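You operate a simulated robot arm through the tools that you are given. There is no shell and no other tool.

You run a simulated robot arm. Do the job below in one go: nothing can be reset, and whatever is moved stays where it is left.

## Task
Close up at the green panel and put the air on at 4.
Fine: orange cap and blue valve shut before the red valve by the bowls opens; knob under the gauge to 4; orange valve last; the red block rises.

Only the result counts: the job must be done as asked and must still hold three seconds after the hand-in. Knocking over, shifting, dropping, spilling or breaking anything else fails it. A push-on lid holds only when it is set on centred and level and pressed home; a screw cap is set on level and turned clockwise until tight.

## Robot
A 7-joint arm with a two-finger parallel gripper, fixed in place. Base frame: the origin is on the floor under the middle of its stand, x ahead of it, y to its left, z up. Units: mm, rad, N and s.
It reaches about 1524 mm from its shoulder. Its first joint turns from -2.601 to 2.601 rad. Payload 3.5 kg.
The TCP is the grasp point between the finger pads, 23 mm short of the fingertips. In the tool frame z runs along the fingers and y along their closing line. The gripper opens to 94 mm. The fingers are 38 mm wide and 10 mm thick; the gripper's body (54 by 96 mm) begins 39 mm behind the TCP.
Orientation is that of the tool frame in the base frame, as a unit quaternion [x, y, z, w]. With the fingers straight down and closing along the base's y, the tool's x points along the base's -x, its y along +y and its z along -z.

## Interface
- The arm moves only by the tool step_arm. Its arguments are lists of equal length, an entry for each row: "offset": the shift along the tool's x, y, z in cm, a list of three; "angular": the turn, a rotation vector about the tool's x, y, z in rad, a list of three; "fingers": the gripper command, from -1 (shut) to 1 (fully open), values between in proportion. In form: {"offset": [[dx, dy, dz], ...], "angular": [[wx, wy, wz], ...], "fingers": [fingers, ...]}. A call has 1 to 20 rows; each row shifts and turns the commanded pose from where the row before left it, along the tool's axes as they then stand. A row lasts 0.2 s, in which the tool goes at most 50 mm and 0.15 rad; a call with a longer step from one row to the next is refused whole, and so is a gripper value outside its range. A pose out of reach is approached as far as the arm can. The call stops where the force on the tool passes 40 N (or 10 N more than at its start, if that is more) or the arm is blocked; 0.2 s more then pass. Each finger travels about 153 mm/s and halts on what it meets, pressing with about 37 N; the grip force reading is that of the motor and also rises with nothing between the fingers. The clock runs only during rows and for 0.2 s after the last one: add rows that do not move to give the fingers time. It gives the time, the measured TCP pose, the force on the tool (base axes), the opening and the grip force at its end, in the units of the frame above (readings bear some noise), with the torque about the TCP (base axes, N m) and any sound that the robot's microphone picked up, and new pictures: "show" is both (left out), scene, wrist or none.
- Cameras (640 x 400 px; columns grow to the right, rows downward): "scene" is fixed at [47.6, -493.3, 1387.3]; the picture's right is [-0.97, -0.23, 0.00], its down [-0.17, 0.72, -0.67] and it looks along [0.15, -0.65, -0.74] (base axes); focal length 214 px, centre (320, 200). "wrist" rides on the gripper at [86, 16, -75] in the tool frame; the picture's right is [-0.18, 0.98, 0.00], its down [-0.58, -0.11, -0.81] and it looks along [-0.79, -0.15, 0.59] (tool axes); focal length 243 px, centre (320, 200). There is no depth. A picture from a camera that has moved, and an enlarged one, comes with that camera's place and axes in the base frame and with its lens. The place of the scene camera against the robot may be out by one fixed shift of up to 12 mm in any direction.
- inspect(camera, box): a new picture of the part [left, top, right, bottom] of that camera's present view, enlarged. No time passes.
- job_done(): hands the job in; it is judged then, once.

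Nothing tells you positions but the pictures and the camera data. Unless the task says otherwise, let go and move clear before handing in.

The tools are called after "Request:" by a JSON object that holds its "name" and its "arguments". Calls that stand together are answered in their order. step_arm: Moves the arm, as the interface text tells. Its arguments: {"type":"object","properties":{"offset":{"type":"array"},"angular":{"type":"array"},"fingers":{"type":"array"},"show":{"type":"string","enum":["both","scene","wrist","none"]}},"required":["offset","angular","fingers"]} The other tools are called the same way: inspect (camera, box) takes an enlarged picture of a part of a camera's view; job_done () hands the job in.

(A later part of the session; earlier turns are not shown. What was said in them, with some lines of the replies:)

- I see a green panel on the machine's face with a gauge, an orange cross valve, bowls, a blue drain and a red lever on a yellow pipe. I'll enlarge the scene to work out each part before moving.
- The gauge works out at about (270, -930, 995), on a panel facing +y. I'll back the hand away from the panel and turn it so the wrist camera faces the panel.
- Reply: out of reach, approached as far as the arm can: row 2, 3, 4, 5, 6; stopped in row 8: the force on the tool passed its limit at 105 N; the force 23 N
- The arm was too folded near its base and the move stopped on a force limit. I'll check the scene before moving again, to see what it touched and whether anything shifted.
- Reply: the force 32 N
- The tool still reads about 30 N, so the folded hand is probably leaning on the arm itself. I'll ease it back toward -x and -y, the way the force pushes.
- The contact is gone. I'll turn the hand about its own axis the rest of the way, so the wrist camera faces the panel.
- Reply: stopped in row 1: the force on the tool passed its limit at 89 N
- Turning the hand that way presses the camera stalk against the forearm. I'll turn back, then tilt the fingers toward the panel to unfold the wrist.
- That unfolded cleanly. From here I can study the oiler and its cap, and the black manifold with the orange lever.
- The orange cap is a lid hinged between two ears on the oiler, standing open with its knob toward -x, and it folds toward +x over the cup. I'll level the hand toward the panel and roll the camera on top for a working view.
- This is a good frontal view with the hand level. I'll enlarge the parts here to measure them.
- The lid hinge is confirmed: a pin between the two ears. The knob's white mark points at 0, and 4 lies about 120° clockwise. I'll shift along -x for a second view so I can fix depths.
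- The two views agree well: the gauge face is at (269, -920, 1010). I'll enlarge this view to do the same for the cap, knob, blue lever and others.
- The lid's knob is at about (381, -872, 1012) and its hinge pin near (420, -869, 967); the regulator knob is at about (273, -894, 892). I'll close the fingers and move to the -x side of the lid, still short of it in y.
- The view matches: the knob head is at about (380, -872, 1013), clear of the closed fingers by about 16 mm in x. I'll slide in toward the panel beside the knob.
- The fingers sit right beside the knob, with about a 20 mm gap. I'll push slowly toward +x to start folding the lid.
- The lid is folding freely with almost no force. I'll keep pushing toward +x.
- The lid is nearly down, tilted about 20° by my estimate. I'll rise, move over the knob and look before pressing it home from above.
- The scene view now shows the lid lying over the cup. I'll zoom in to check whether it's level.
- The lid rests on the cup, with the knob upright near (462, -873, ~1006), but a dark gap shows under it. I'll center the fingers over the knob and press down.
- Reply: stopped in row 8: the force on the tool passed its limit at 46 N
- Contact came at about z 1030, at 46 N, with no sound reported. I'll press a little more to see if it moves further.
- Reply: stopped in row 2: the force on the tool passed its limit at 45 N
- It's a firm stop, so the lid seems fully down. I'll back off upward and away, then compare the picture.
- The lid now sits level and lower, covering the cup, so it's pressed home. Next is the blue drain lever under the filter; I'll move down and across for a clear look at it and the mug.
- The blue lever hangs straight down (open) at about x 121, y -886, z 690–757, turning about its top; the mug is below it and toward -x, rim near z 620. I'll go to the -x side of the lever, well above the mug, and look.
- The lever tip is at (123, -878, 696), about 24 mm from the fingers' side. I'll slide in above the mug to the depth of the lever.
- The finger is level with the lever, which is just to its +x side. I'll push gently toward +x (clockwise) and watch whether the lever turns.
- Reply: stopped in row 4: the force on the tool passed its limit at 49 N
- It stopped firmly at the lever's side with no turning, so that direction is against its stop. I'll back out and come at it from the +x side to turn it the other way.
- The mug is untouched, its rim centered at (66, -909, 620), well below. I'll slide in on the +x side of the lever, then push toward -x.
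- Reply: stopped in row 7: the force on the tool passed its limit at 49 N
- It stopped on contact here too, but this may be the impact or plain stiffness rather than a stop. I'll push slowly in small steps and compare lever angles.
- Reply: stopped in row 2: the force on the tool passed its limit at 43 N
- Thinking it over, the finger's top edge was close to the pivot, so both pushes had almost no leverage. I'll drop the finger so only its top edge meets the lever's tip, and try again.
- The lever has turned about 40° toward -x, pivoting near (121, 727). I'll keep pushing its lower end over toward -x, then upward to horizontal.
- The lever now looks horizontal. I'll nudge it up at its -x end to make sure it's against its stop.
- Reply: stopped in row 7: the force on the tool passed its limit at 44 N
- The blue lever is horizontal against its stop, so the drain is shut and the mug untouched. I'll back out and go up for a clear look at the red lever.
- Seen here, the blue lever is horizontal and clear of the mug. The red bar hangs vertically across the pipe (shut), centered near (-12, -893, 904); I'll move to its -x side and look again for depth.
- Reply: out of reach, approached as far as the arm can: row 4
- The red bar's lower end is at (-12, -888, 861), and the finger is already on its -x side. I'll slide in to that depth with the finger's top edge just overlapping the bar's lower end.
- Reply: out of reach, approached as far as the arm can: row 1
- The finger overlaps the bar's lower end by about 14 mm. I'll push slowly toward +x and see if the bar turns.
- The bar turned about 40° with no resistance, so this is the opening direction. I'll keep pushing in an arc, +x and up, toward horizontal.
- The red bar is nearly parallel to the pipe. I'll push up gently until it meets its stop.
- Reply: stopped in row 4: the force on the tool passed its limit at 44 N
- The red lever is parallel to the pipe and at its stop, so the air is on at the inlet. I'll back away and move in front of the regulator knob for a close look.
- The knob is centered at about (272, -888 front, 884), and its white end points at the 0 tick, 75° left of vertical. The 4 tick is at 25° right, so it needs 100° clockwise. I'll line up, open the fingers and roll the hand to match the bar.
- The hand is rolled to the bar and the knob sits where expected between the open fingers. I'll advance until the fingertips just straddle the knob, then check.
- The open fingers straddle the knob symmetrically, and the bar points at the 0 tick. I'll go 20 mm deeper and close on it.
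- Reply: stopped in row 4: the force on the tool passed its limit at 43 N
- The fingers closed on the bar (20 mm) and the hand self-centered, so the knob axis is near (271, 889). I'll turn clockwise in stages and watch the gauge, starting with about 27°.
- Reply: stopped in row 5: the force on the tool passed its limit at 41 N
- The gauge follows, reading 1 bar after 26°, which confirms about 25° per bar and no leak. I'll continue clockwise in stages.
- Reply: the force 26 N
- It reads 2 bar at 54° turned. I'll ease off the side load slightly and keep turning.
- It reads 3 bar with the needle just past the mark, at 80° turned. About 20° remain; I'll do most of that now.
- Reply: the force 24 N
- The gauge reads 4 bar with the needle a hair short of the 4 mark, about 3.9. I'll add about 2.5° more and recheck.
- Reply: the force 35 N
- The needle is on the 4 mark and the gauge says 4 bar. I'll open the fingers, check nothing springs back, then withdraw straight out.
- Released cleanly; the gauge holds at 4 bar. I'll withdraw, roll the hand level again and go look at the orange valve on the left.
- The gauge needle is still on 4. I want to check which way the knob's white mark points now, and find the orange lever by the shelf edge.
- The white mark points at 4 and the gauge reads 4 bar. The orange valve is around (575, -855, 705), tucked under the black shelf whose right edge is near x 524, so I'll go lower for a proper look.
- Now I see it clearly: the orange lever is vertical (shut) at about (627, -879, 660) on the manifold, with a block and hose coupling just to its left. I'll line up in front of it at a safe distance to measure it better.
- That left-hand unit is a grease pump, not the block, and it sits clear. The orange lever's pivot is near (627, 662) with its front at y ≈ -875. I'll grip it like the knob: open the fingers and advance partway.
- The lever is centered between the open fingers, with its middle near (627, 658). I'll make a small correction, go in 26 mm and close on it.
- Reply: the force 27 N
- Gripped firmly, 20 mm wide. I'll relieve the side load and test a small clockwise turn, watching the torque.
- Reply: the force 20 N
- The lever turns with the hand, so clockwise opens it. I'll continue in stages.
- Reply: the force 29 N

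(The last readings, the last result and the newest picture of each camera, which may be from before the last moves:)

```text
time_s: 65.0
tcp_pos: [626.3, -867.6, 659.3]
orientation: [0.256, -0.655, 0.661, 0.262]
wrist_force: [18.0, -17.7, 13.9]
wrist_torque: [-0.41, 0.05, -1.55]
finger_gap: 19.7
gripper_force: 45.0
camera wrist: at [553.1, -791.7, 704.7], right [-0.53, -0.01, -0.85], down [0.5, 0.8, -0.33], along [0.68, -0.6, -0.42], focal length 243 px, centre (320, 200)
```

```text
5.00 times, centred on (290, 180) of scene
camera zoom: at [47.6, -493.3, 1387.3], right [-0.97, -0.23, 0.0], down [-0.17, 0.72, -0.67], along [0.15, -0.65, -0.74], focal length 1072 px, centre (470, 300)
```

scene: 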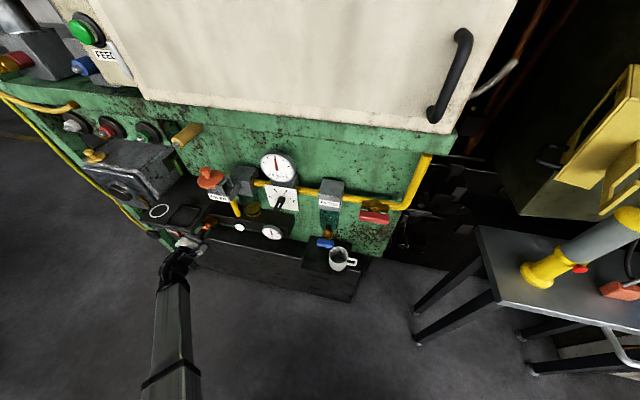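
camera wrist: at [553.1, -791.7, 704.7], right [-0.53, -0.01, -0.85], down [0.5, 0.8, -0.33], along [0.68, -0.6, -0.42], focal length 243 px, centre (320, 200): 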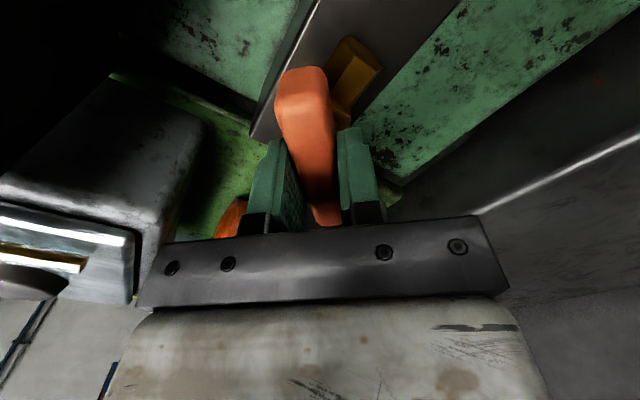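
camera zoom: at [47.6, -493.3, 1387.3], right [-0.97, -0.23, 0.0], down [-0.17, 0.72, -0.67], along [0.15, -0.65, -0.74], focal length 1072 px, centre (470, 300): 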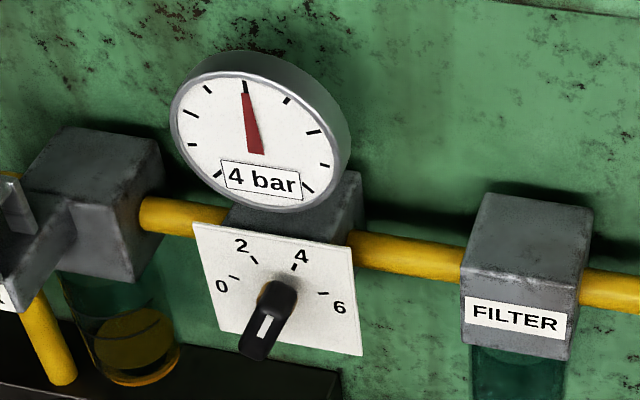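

The lever is halfway (47°) and the gauge still holds 4 bar. I'll turn the rest of the way.

Request:
{"name": "step_arm", "arguments": {"offset": [[-0.04, -0.175, 0.1], [0, 0, 0], [0, 0, 0], [0, 0, 0], [0, 0, 0]], "angular": [[0, 0, 0], [0, 0, 0.12], [0, 0, 0.12], [0, 0, 0.12], [0, 0, 0.12]], "fingers": [-1, -1, -1, -1, -1]}}

Request:
{"name": "inspect", "arguments": {"camera": "scene", "box": [150, 190, 300, 260]}}

```text
time_s: 66.2
tcp_pos: [626.7, -868.3, 660.2]
orientation: [0.092, -0.697, 0.704, 0.096]
wrist_force: [11.7, 10.6, 6.0]
wrist_torque: [0.68, -0.11, -1.22]
finger_gap: 20.0
gripper_force: 44.9
camera wrist: at [540.2, -792.0, 665.5], right [-0.08, -0.01, -1.0], down [0.59, 0.8, -0.06], along [0.8, -0.6, -0.06], focal length 243 px, centre (320, 200)
```

scene: 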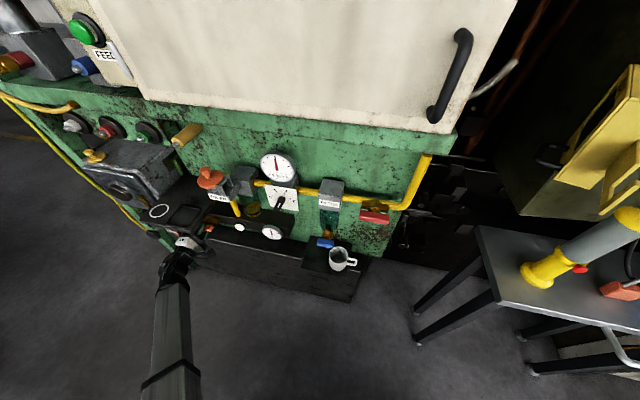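
wrist: 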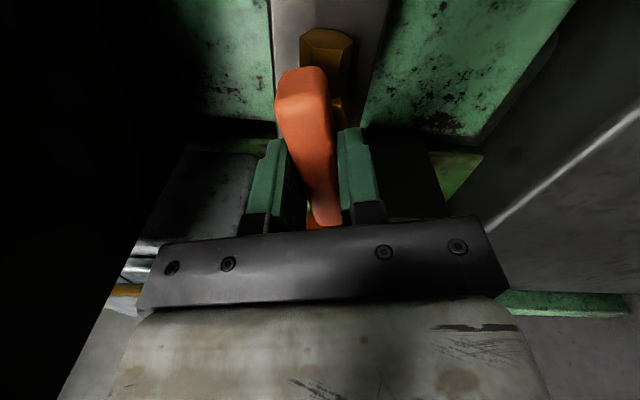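

```text
4.27 times, centred on (225, 225) of scene
camera zoom: at [47.6, -493.3, 1387.3], right [-0.97, -0.23, 0.0], down [-0.17, 0.72, -0.67], along [0.15, -0.65, -0.74], focal length 915 px, centre (725, 93)
```

zoom: 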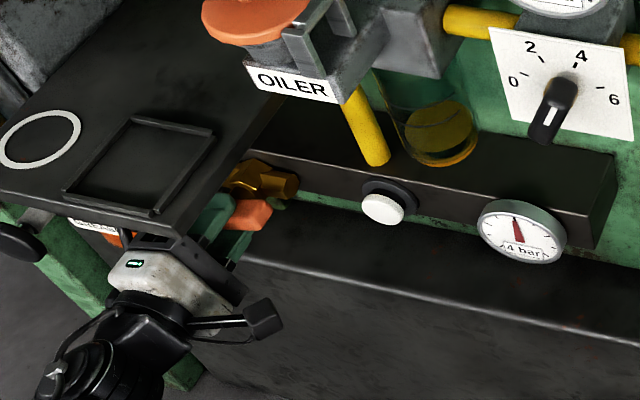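

The manifold gauge now also reads 4 bar. About 15° remain to fully open; I'll finish the turn.

Request:
{"name": "step_arm", "arguments": {"offset": [[0, -0.1, -0.05], [0, 0, 0], [0, 0, 0], [0, 0, 0]], "angular": [[0, 0, 0.08], [0, 0, 0.08], [0, 0, 0.08], [0, 0, 0.04]], "fingers": [-1, -1, -1, -1]}}

Request:
{"name": "inspect", "arguments": {"camera": "scene", "box": [150, 190, 300, 260]}}

Request:
{"name": "inspect", "arguments": {"camera": "wrist", "box": [210, 0, 430, 240]}}

```text
time_s: 67.2
tcp_pos: [625.4, -867.4, 660.5]
orientation: [-0.005, -0.704, 0.711, -0.002]
wrist_force: [2.4, 18.2, -6.2]
wrist_torque: [1.19, 0.31, -0.5]
finger_gap: 20.1
gripper_force: 44.8
camera wrist: at [541.7, -792.2, 641.6], right [0.2, -0.01, -0.98], down [0.58, 0.8, 0.11], along [0.79, -0.59, 0.16], focal length 243 px, centre (320, 200)
```

scene: 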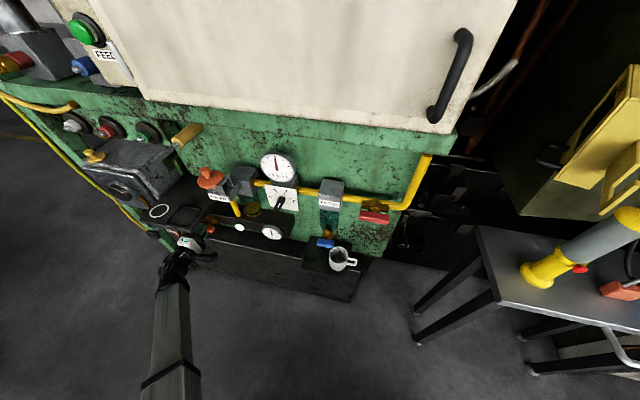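
wrist: 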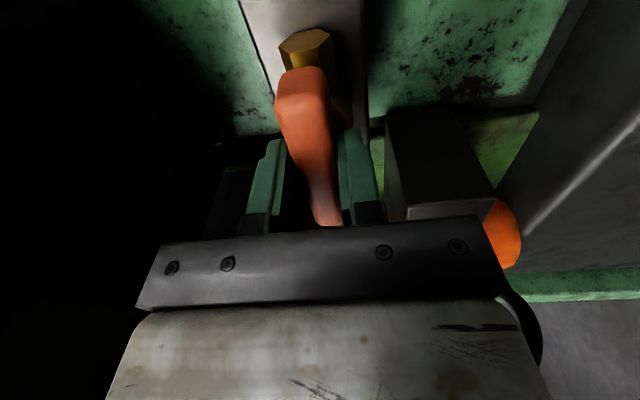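

```text
4.27 times, centred on (225, 225) of scene
camera zoom: at [47.6, -493.3, 1387.3], right [-0.97, -0.23, 0.0], down [-0.17, 0.72, -0.67], along [0.15, -0.65, -0.74], focal length 915 px, centre (725, 93)
```

zoom: 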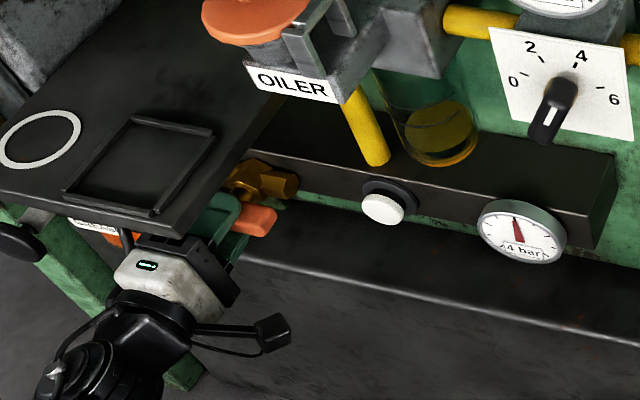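

```text
1.67 times, centred on (320, 120) of wrist
camera zoom: at [541.7, -792.2, 641.6], right [0.2, -0.01, -0.98], down [0.58, 0.8, 0.11], along [0.79, -0.59, 0.16], focal length 404 px, centre (320, 333)
```

zoom: 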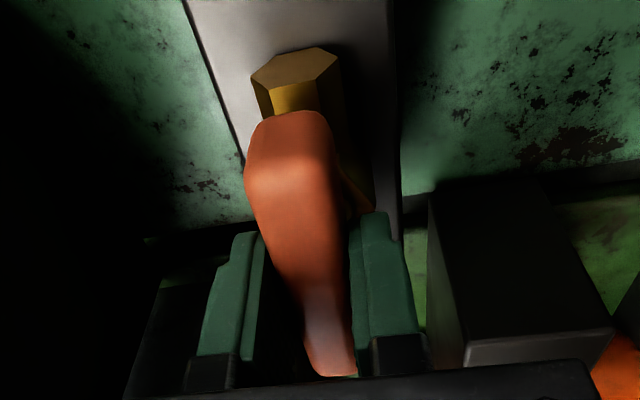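

The orange lever looks in line with its ports. I'll try a touch more to feel for the stop.

Request:
{"name": "step_arm", "arguments": {"offset": [[0, 0, 0], [0, 0, 0]], "angular": [[0, 0, 0.04], [0, 0, 0.03]], "fingers": [-1, -1]}}

Request:
{"name": "inspect", "arguments": {"camera": "wrist", "box": [210, 0, 430, 240]}}

```text
time_s: 67.8
tcp_pos: [626.5, -867.2, 659.1]
orientation: [-0.029, -0.703, 0.71, -0.026]
wrist_force: [-4.6, 26.3, -11.6]
wrist_torque: [0.93, 2.04, -0.22]
finger_gap: 20.4
gripper_force: 45.1
camera wrist: at [543.0, -792.4, 635.8], right [0.26, -0.01, -0.97], down [0.58, 0.8, 0.15], along [0.78, -0.59, 0.22], focal length 243 px, centre (320, 200)
```

scene: 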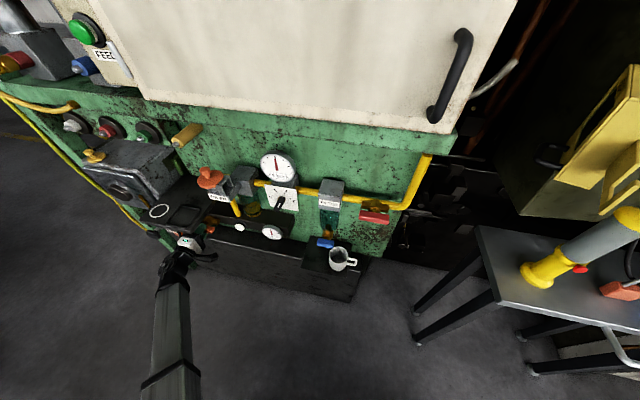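
wrist: 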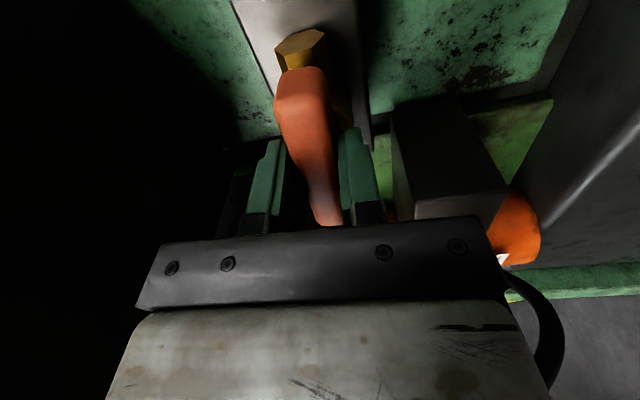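

```text
1.67 times, centred on (320, 120) of wrist
camera zoom: at [543.0, -792.4, 635.8], right [0.26, -0.01, -0.97], down [0.58, 0.8, 0.15], along [0.78, -0.59, 0.22], focal length 404 px, centre (320, 333)
```

zoom: 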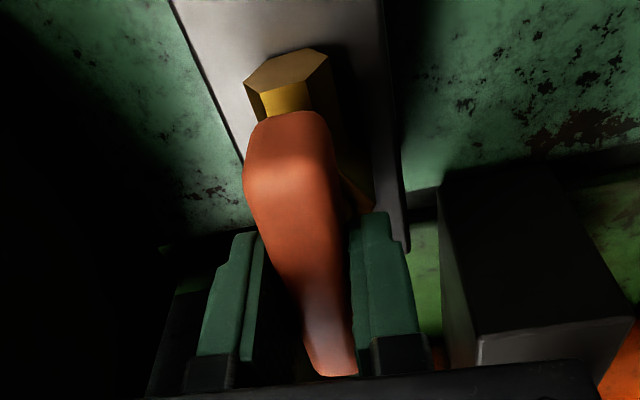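

The torque jumped to 2 N m, so that's the stop and the valve is fully open. I'll let go and withdraw straight out.

Request:
{"name": "step_arm", "arguments": {"offset": [[0, 0, 0], [0, 0, 0], [0, 0, -2], [0, 0, -4], [0, 0, -4], [0, 0, -4]], "angular": [[0, 0, 0], [0, 0, 0], [0, 0, 0], [0, 0, 0], [0, 0, 0], [0, 0, 0]], "fingers": [0.06, 0.06, 0.06, 0.06, 0.06, 0.06]}}

Request:
{"name": "inspect", "arguments": {"camera": "scene", "box": [150, 190, 300, 260]}}

Request:
{"name": "inspect", "arguments": {"camera": "scene", "box": [0, 0, 160, 120]}}

```text
time_s: 69.2
tcp_pos: [628.6, -729.6, 657.9]
orientation: [-0.031, -0.703, 0.71, -0.027]
wrist_force: [0.6, -0.4, 0.2]
wrist_torque: [-0.01, 0.01, 0.02]
finger_gap: 49.7
gripper_force: 0.1
camera wrist: at [544.4, -654.4, 634.2], right [0.26, -0.01, -0.96], down [0.57, 0.8, 0.15], along [0.77, -0.59, 0.22], focal length 243 px, centre (320, 200)
```

scene: 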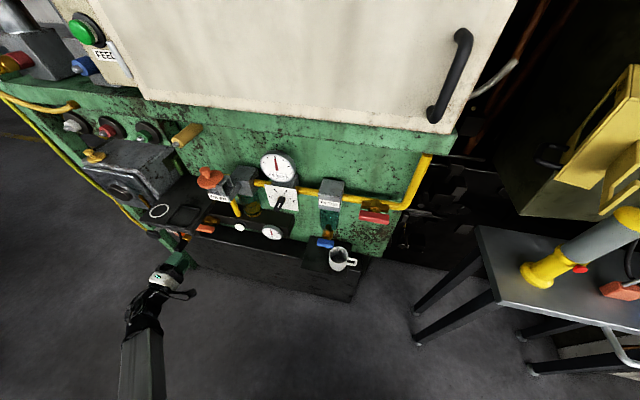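
wrist: 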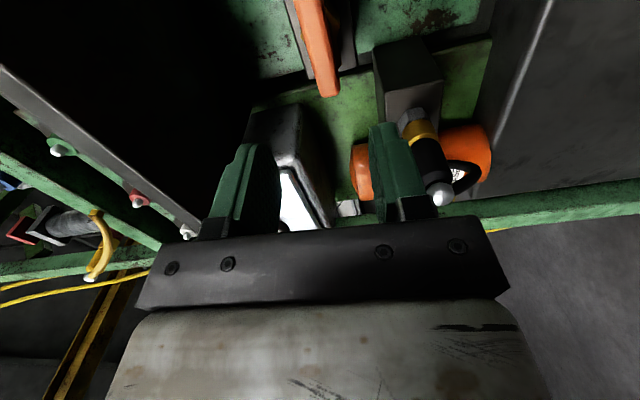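

```text
4.27 times, centred on (225, 225) of scene
camera zoom: at [47.6, -493.3, 1387.3], right [-0.97, -0.23, 0.0], down [-0.17, 0.72, -0.67], along [0.15, -0.65, -0.74], focal length 915 px, centre (725, 93)
```

zoom: 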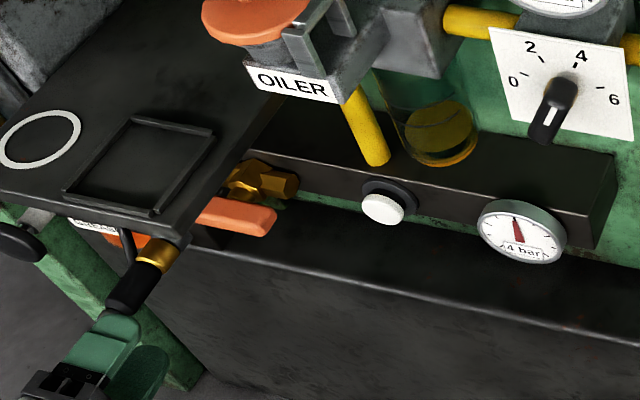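

```text
3.33 times, centred on (80, 60) of scene
camera zoom: at [47.6, -493.3, 1387.3], right [-0.97, -0.23, 0.0], down [-0.17, 0.72, -0.67], along [0.15, -0.65, -0.74], focal length 715 px, centre (1120, 667)
```

zoom: 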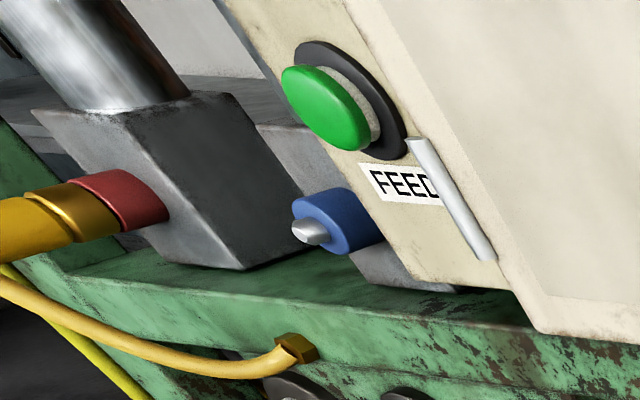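

The orange lever lies horizontal, and both gauges read 4 bar. Now I'll look for the red block and whether it has risen.

Request:
{"name": "inspect", "arguments": {"camera": "scene", "box": [480, 180, 640, 340]}}

Request:
{"name": "inspect", "arguments": {"camera": "wrist", "box": [0, 40, 260, 300]}}

Request:
{"name": "inspect", "arguments": {"camera": "scene", "box": [0, 90, 200, 240]}}

Request:
{"name": "inspect", "arguments": {"camera": "wrist", "box": [230, 0, 520, 240]}}

```text
2.50 times, centred on (560, 260) of scene
camera zoom: at [47.6, -493.3, 1387.3], right [-0.97, -0.23, 0.0], down [-0.17, 0.72, -0.67], along [0.15, -0.65, -0.74], focal length 536 px, centre (-280, 50)
```

zoom: 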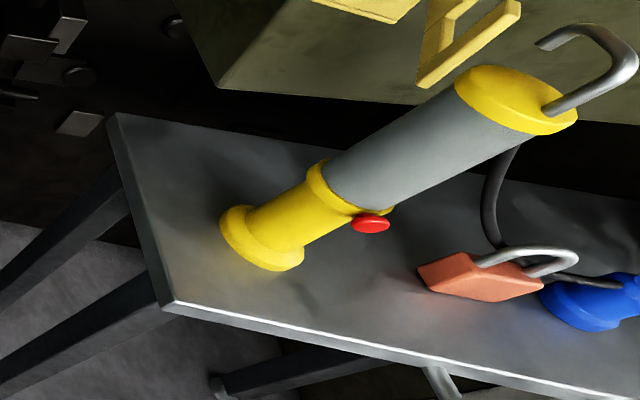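

```text
1.54 times, centred on (130, 170) of wrist
camera zoom: at [544.4, -654.4, 634.2], right [0.26, -0.01, -0.96], down [0.57, 0.8, 0.15], along [0.77, -0.59, 0.22], focal length 373 px, centre (612, 246)
```

zoom: 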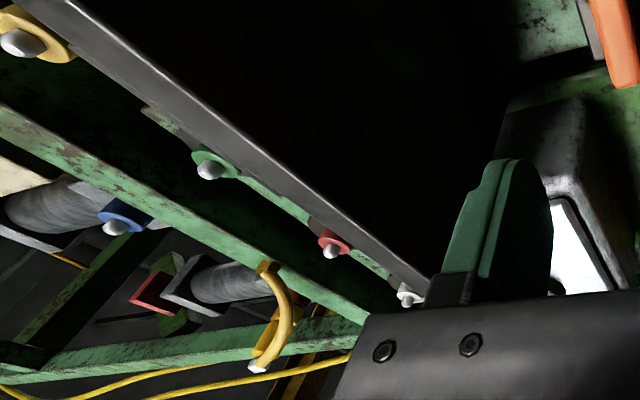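

```text
2.67 times, centred on (100, 165) of scene
camera zoom: at [47.6, -493.3, 1387.3], right [-0.97, -0.23, 0.0], down [-0.17, 0.72, -0.67], along [0.15, -0.65, -0.74], focal length 572 px, centre (907, 293)
```

zoom: 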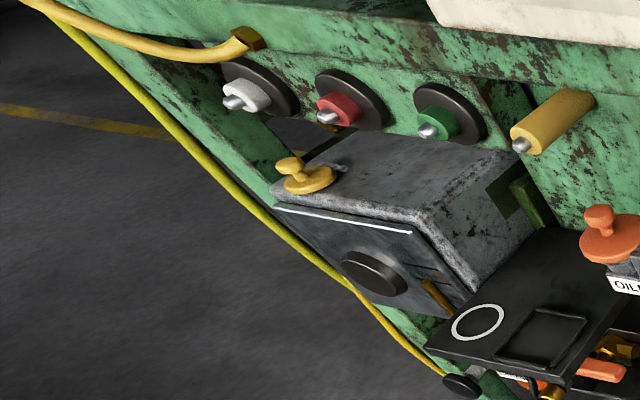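

```text
1.67 times, centred on (375, 120) of wrist
camera zoom: at [544.4, -654.4, 634.2], right [0.26, -0.01, -0.96], down [0.57, 0.8, 0.15], along [0.77, -0.59, 0.22], focal length 404 px, centre (228, 333)
```

zoom: 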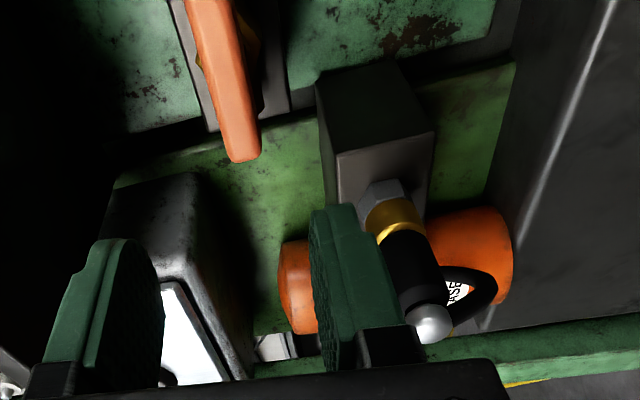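

In the wrist view, a grey cylinder standing at the far left of the machine carries a red block on top. I'll zoom in there.

Request:
{"name": "inspect", "arguments": {"camera": "wrist", "box": [0, 170, 140, 290]}}

Request:
{"name": "step_arm", "arguments": {"offset": [[0, 0, -4], [0, 0, -4], [0, -4, 0], [0, -4, 0], [0, -4, 0], [0, -4, 0], [0, -4, 0]], "angular": [[0, 0, 0], [0, 0, 0], [0, 0, 0], [0, 0, 0], [0, 0, 0], [0, 0, 0], [0, 0, 0]], "fingers": [-1, -1, -1, -1, -1, -1, -1]}}

```text
3.33 times, centred on (70, 230) of wrist
camera zoom: at [544.4, -654.4, 634.2], right [0.26, -0.01, -0.96], down [0.57, 0.8, 0.15], along [0.77, -0.59, 0.22], focal length 809 px, centre (1153, 100)
```

zoom: 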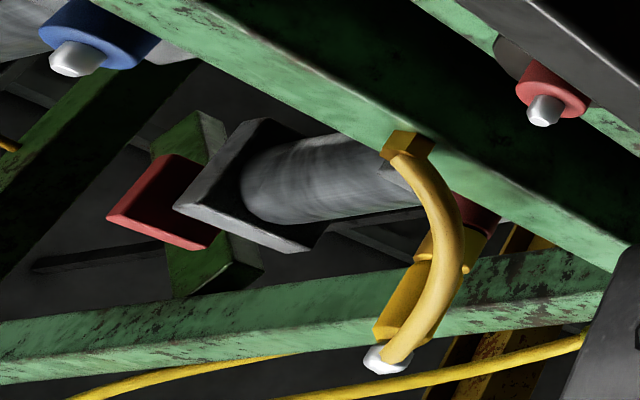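

```text
time_s: 70.8
tcp_pos: [613.5, -644.3, 859.7]
orientation: [-0.03, -0.702, 0.711, -0.027]
wrist_force: [-0.8, -0.3, 0.0]
wrist_torque: [0.0, 0.0, 0.01]
finger_gap: 0.1
gripper_force: 36.8
camera wrist: at [530.1, -569.2, 834.5], right [0.26, -0.01, -0.97], down [0.57, 0.81, 0.15], along [0.78, -0.59, 0.22], focal length 243 px, centre (320, 200)
```

scene: 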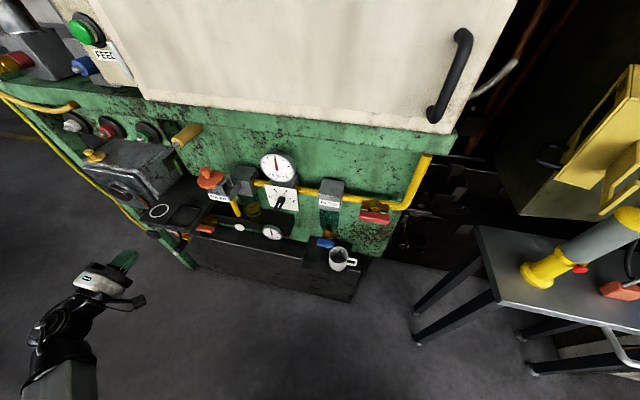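
wrist: 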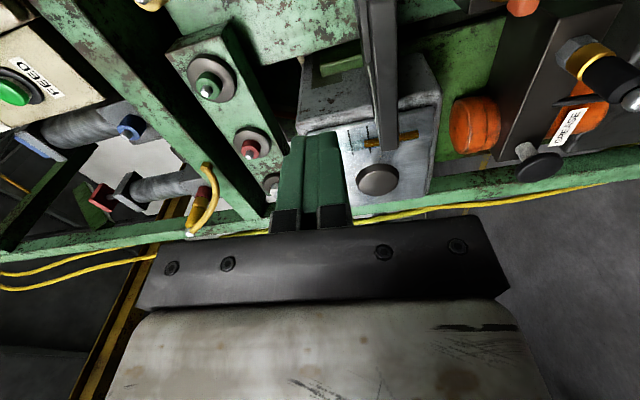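

Here is the cylinder with the red block again, from higher up. I'll zoom in and check whether it's moving or already raised.

Request:
{"name": "inspect", "arguments": {"camera": "wrist", "box": [0, 80, 240, 260]}}

Request:
{"name": "step_arm", "arguments": {"offset": [[0, 0, 0], [0, 0, 0], [0, 0, 0], [0, 0, 0], [0, 0, 0]], "angular": [[0, 0, 0], [0, 0, 0], [0, 0, 0], [0, 0, 0], [0, 0, 0]], "fingers": [-1, -1, -1, -1, -1], "show": "none"}}

Request:
{"name": "inspect", "arguments": {"camera": "wrist", "box": [50, 140, 210, 240]}}

```text
2.22 times, centred on (120, 170) of wrist
camera zoom: at [530.1, -569.2, 834.5], right [0.26, -0.01, -0.97], down [0.57, 0.81, 0.15], along [0.78, -0.59, 0.22], focal length 539 px, centre (764, 267)
```

zoom: 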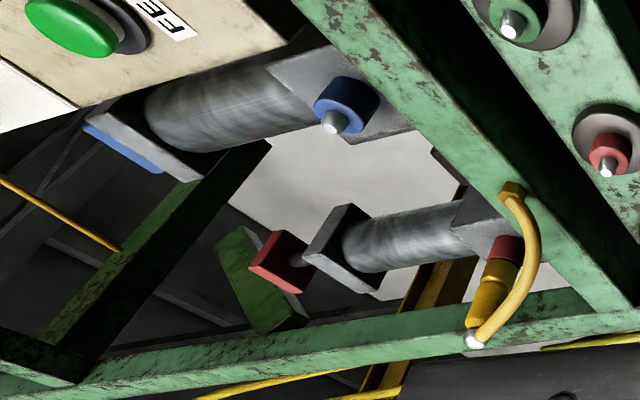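

```text
time_s: 72.0
tcp_pos: [613.6, -642.9, 856.8]
orientation: [-0.029, -0.703, 0.71, -0.027]
wrist_force: [0.1, -0.3, 0.5]
wrist_torque: [-0.02, 0.03, 0.0]
finger_gap: 0.0
gripper_force: 36.8
```

```text
4.00 times, centred on (130, 190) of wrist
camera zoom: at [530.2, -569.4, 834.1], right [0.26, -0.01, -0.96], down [0.57, 0.81, 0.15], along [0.78, -0.59, 0.22], focal length 970 px, centre (1080, 240)
```

zoom: 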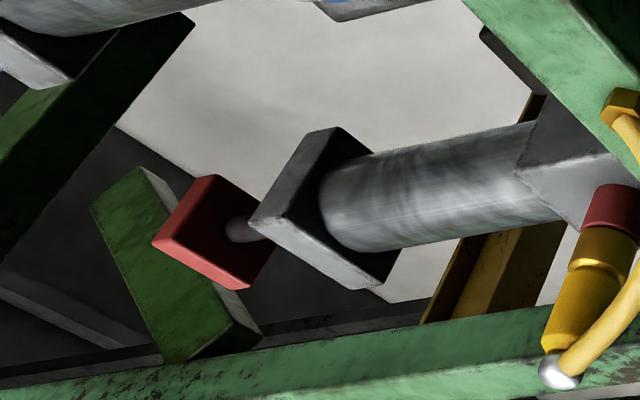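

The red block stands clear of its cylinder on an extended rod, unlike the blue one beside it, so it has risen. I'll wait a few seconds to confirm it stays up, and recheck everything.

Request:
{"name": "step_arm", "arguments": {"offset": [[0, 0, 0], [0, 0, 0], [0, 0, 0], [0, 0, 0], [0, 0, 0], [0, 0, 0], [0, 0, 0], [0, 0, 0], [0, 0, 0], [0, 0, 0], [0, 0, 0], [0, 0, 0], [0, 0, 0], [0, 0, 0], [0, 0, 0]], "angular": [[0, 0, 0], [0, 0, 0], [0, 0, 0], [0, 0, 0], [0, 0, 0], [0, 0, 0], [0, 0, 0], [0, 0, 0], [0, 0, 0], [0, 0, 0], [0, 0, 0], [0, 0, 0], [0, 0, 0], [0, 0, 0], [0, 0, 0]], "fingers": [-1, -1, -1, -1, -1, -1, -1, -1, -1, -1, -1, -1, -1, -1, -1], "show": "none"}}

Request:
{"name": "inspect", "arguments": {"camera": "wrist", "box": [50, 140, 210, 240]}}

Request:
{"name": "inspect", "arguments": {"camera": "scene", "box": [190, 140, 400, 280]}}

Request:
{"name": "inspect", "arguments": {"camera": "scene", "box": [170, 145, 260, 215]}}

```text
time_s: 75.2
tcp_pos: [614.6, -644.4, 859.5]
orientation: [-0.03, -0.702, 0.711, -0.026]
wrist_force: [0.2, -0.5, 0.9]
wrist_torque: [0.01, 0.02, -0.03]
finger_gap: 0.0
gripper_force: 37.1
```

```text
4.00 times, centred on (130, 190) of wrist
camera zoom: at [530.2, -569.4, 834.1], right [0.26, -0.01, -0.96], down [0.57, 0.81, 0.15], along [0.78, -0.59, 0.22], focal length 970 px, centre (1080, 240)
```

zoom: 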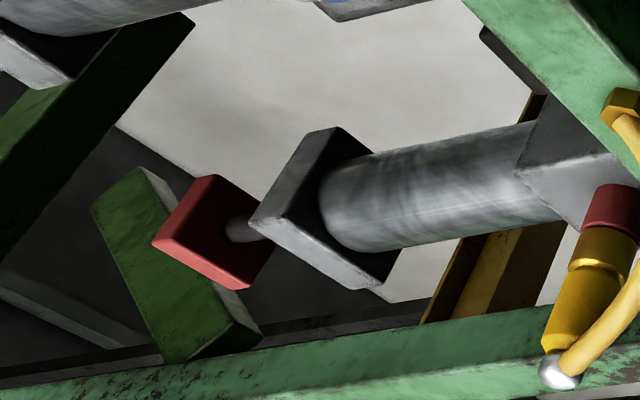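

```text
2.86 times, centred on (295, 210) of scene
camera zoom: at [47.6, -493.3, 1387.3], right [-0.97, -0.23, 0.0], down [-0.17, 0.72, -0.67], along [0.15, -0.65, -0.74], focal length 613 px, centre (391, 171)
```

zoom: 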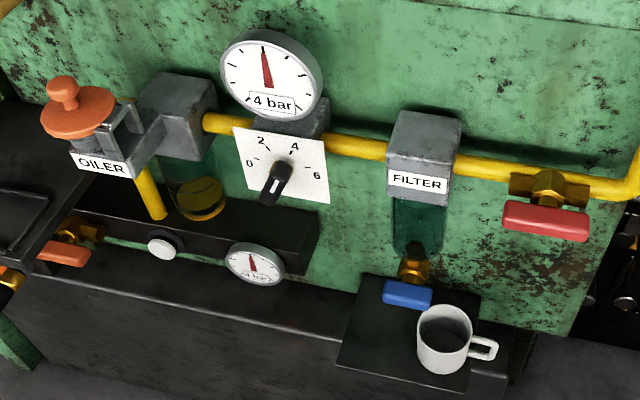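

```text
5.71 times, centred on (215, 180) of scene
camera zoom: at [47.6, -493.3, 1387.3], right [-0.97, -0.23, 0.0], down [-0.17, 0.72, -0.67], along [0.15, -0.65, -0.74], focal length 1226 px, centre (920, 314)
```

zoom: 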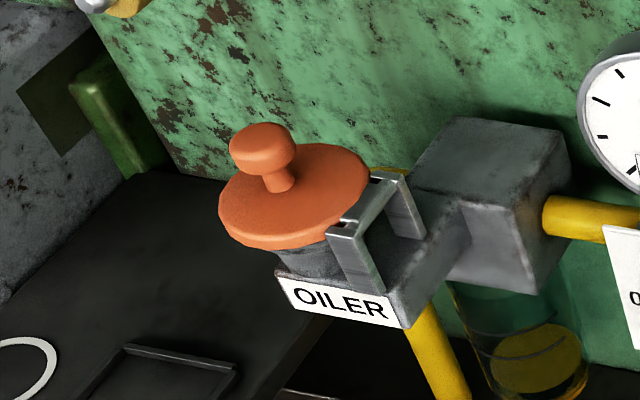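

Everything holds after several seconds:
- **Cap and blue valve:** the cap is seated level and the blue lever is horizontal (shut).
- **Red valve and knob:** the red lever is in line with its pipe (open), and the knob is at 4, with both gauges at 4 bar.
- **Orange valve and red block:** the orange lever is open, and the red block stands up on its rod.

The mug hasn't moved and the arm is clear, so I'm handing in.

Request:
{"name": "job_done", "arguments": {}}

```text
The job is handed in.
```

The air is on at 4 bar, and I've handed the job in. The scene camera and gauges matched each step when I checked just before:

- **Orange cap:** folded down over the oiler and pressed home; it sits level.
- **Blue valve:** turned horizontal against its stop, so the drain is shut. The mug under it didn't move.
- **Red valve:** opened only after those two, and turned in line with the pipe to its stop.
- **Knob:** its white mark points at 4. The gauge above it and the one on the manifold both read 4 bar.
- **Orange valve:** opened last, to its stop.
- **Red block:** raised on its rod, and it held still for several seconds. I have no picture of it before the air came on. I'm judging that it rose from the extended rod, compared with the blue cylinder next to it.

Early on, the folded arm hit force limits (up to 105 N) twice, most likely pressing against itself. I saw nothing knocked or shifted. The arm is now clear of the panel.
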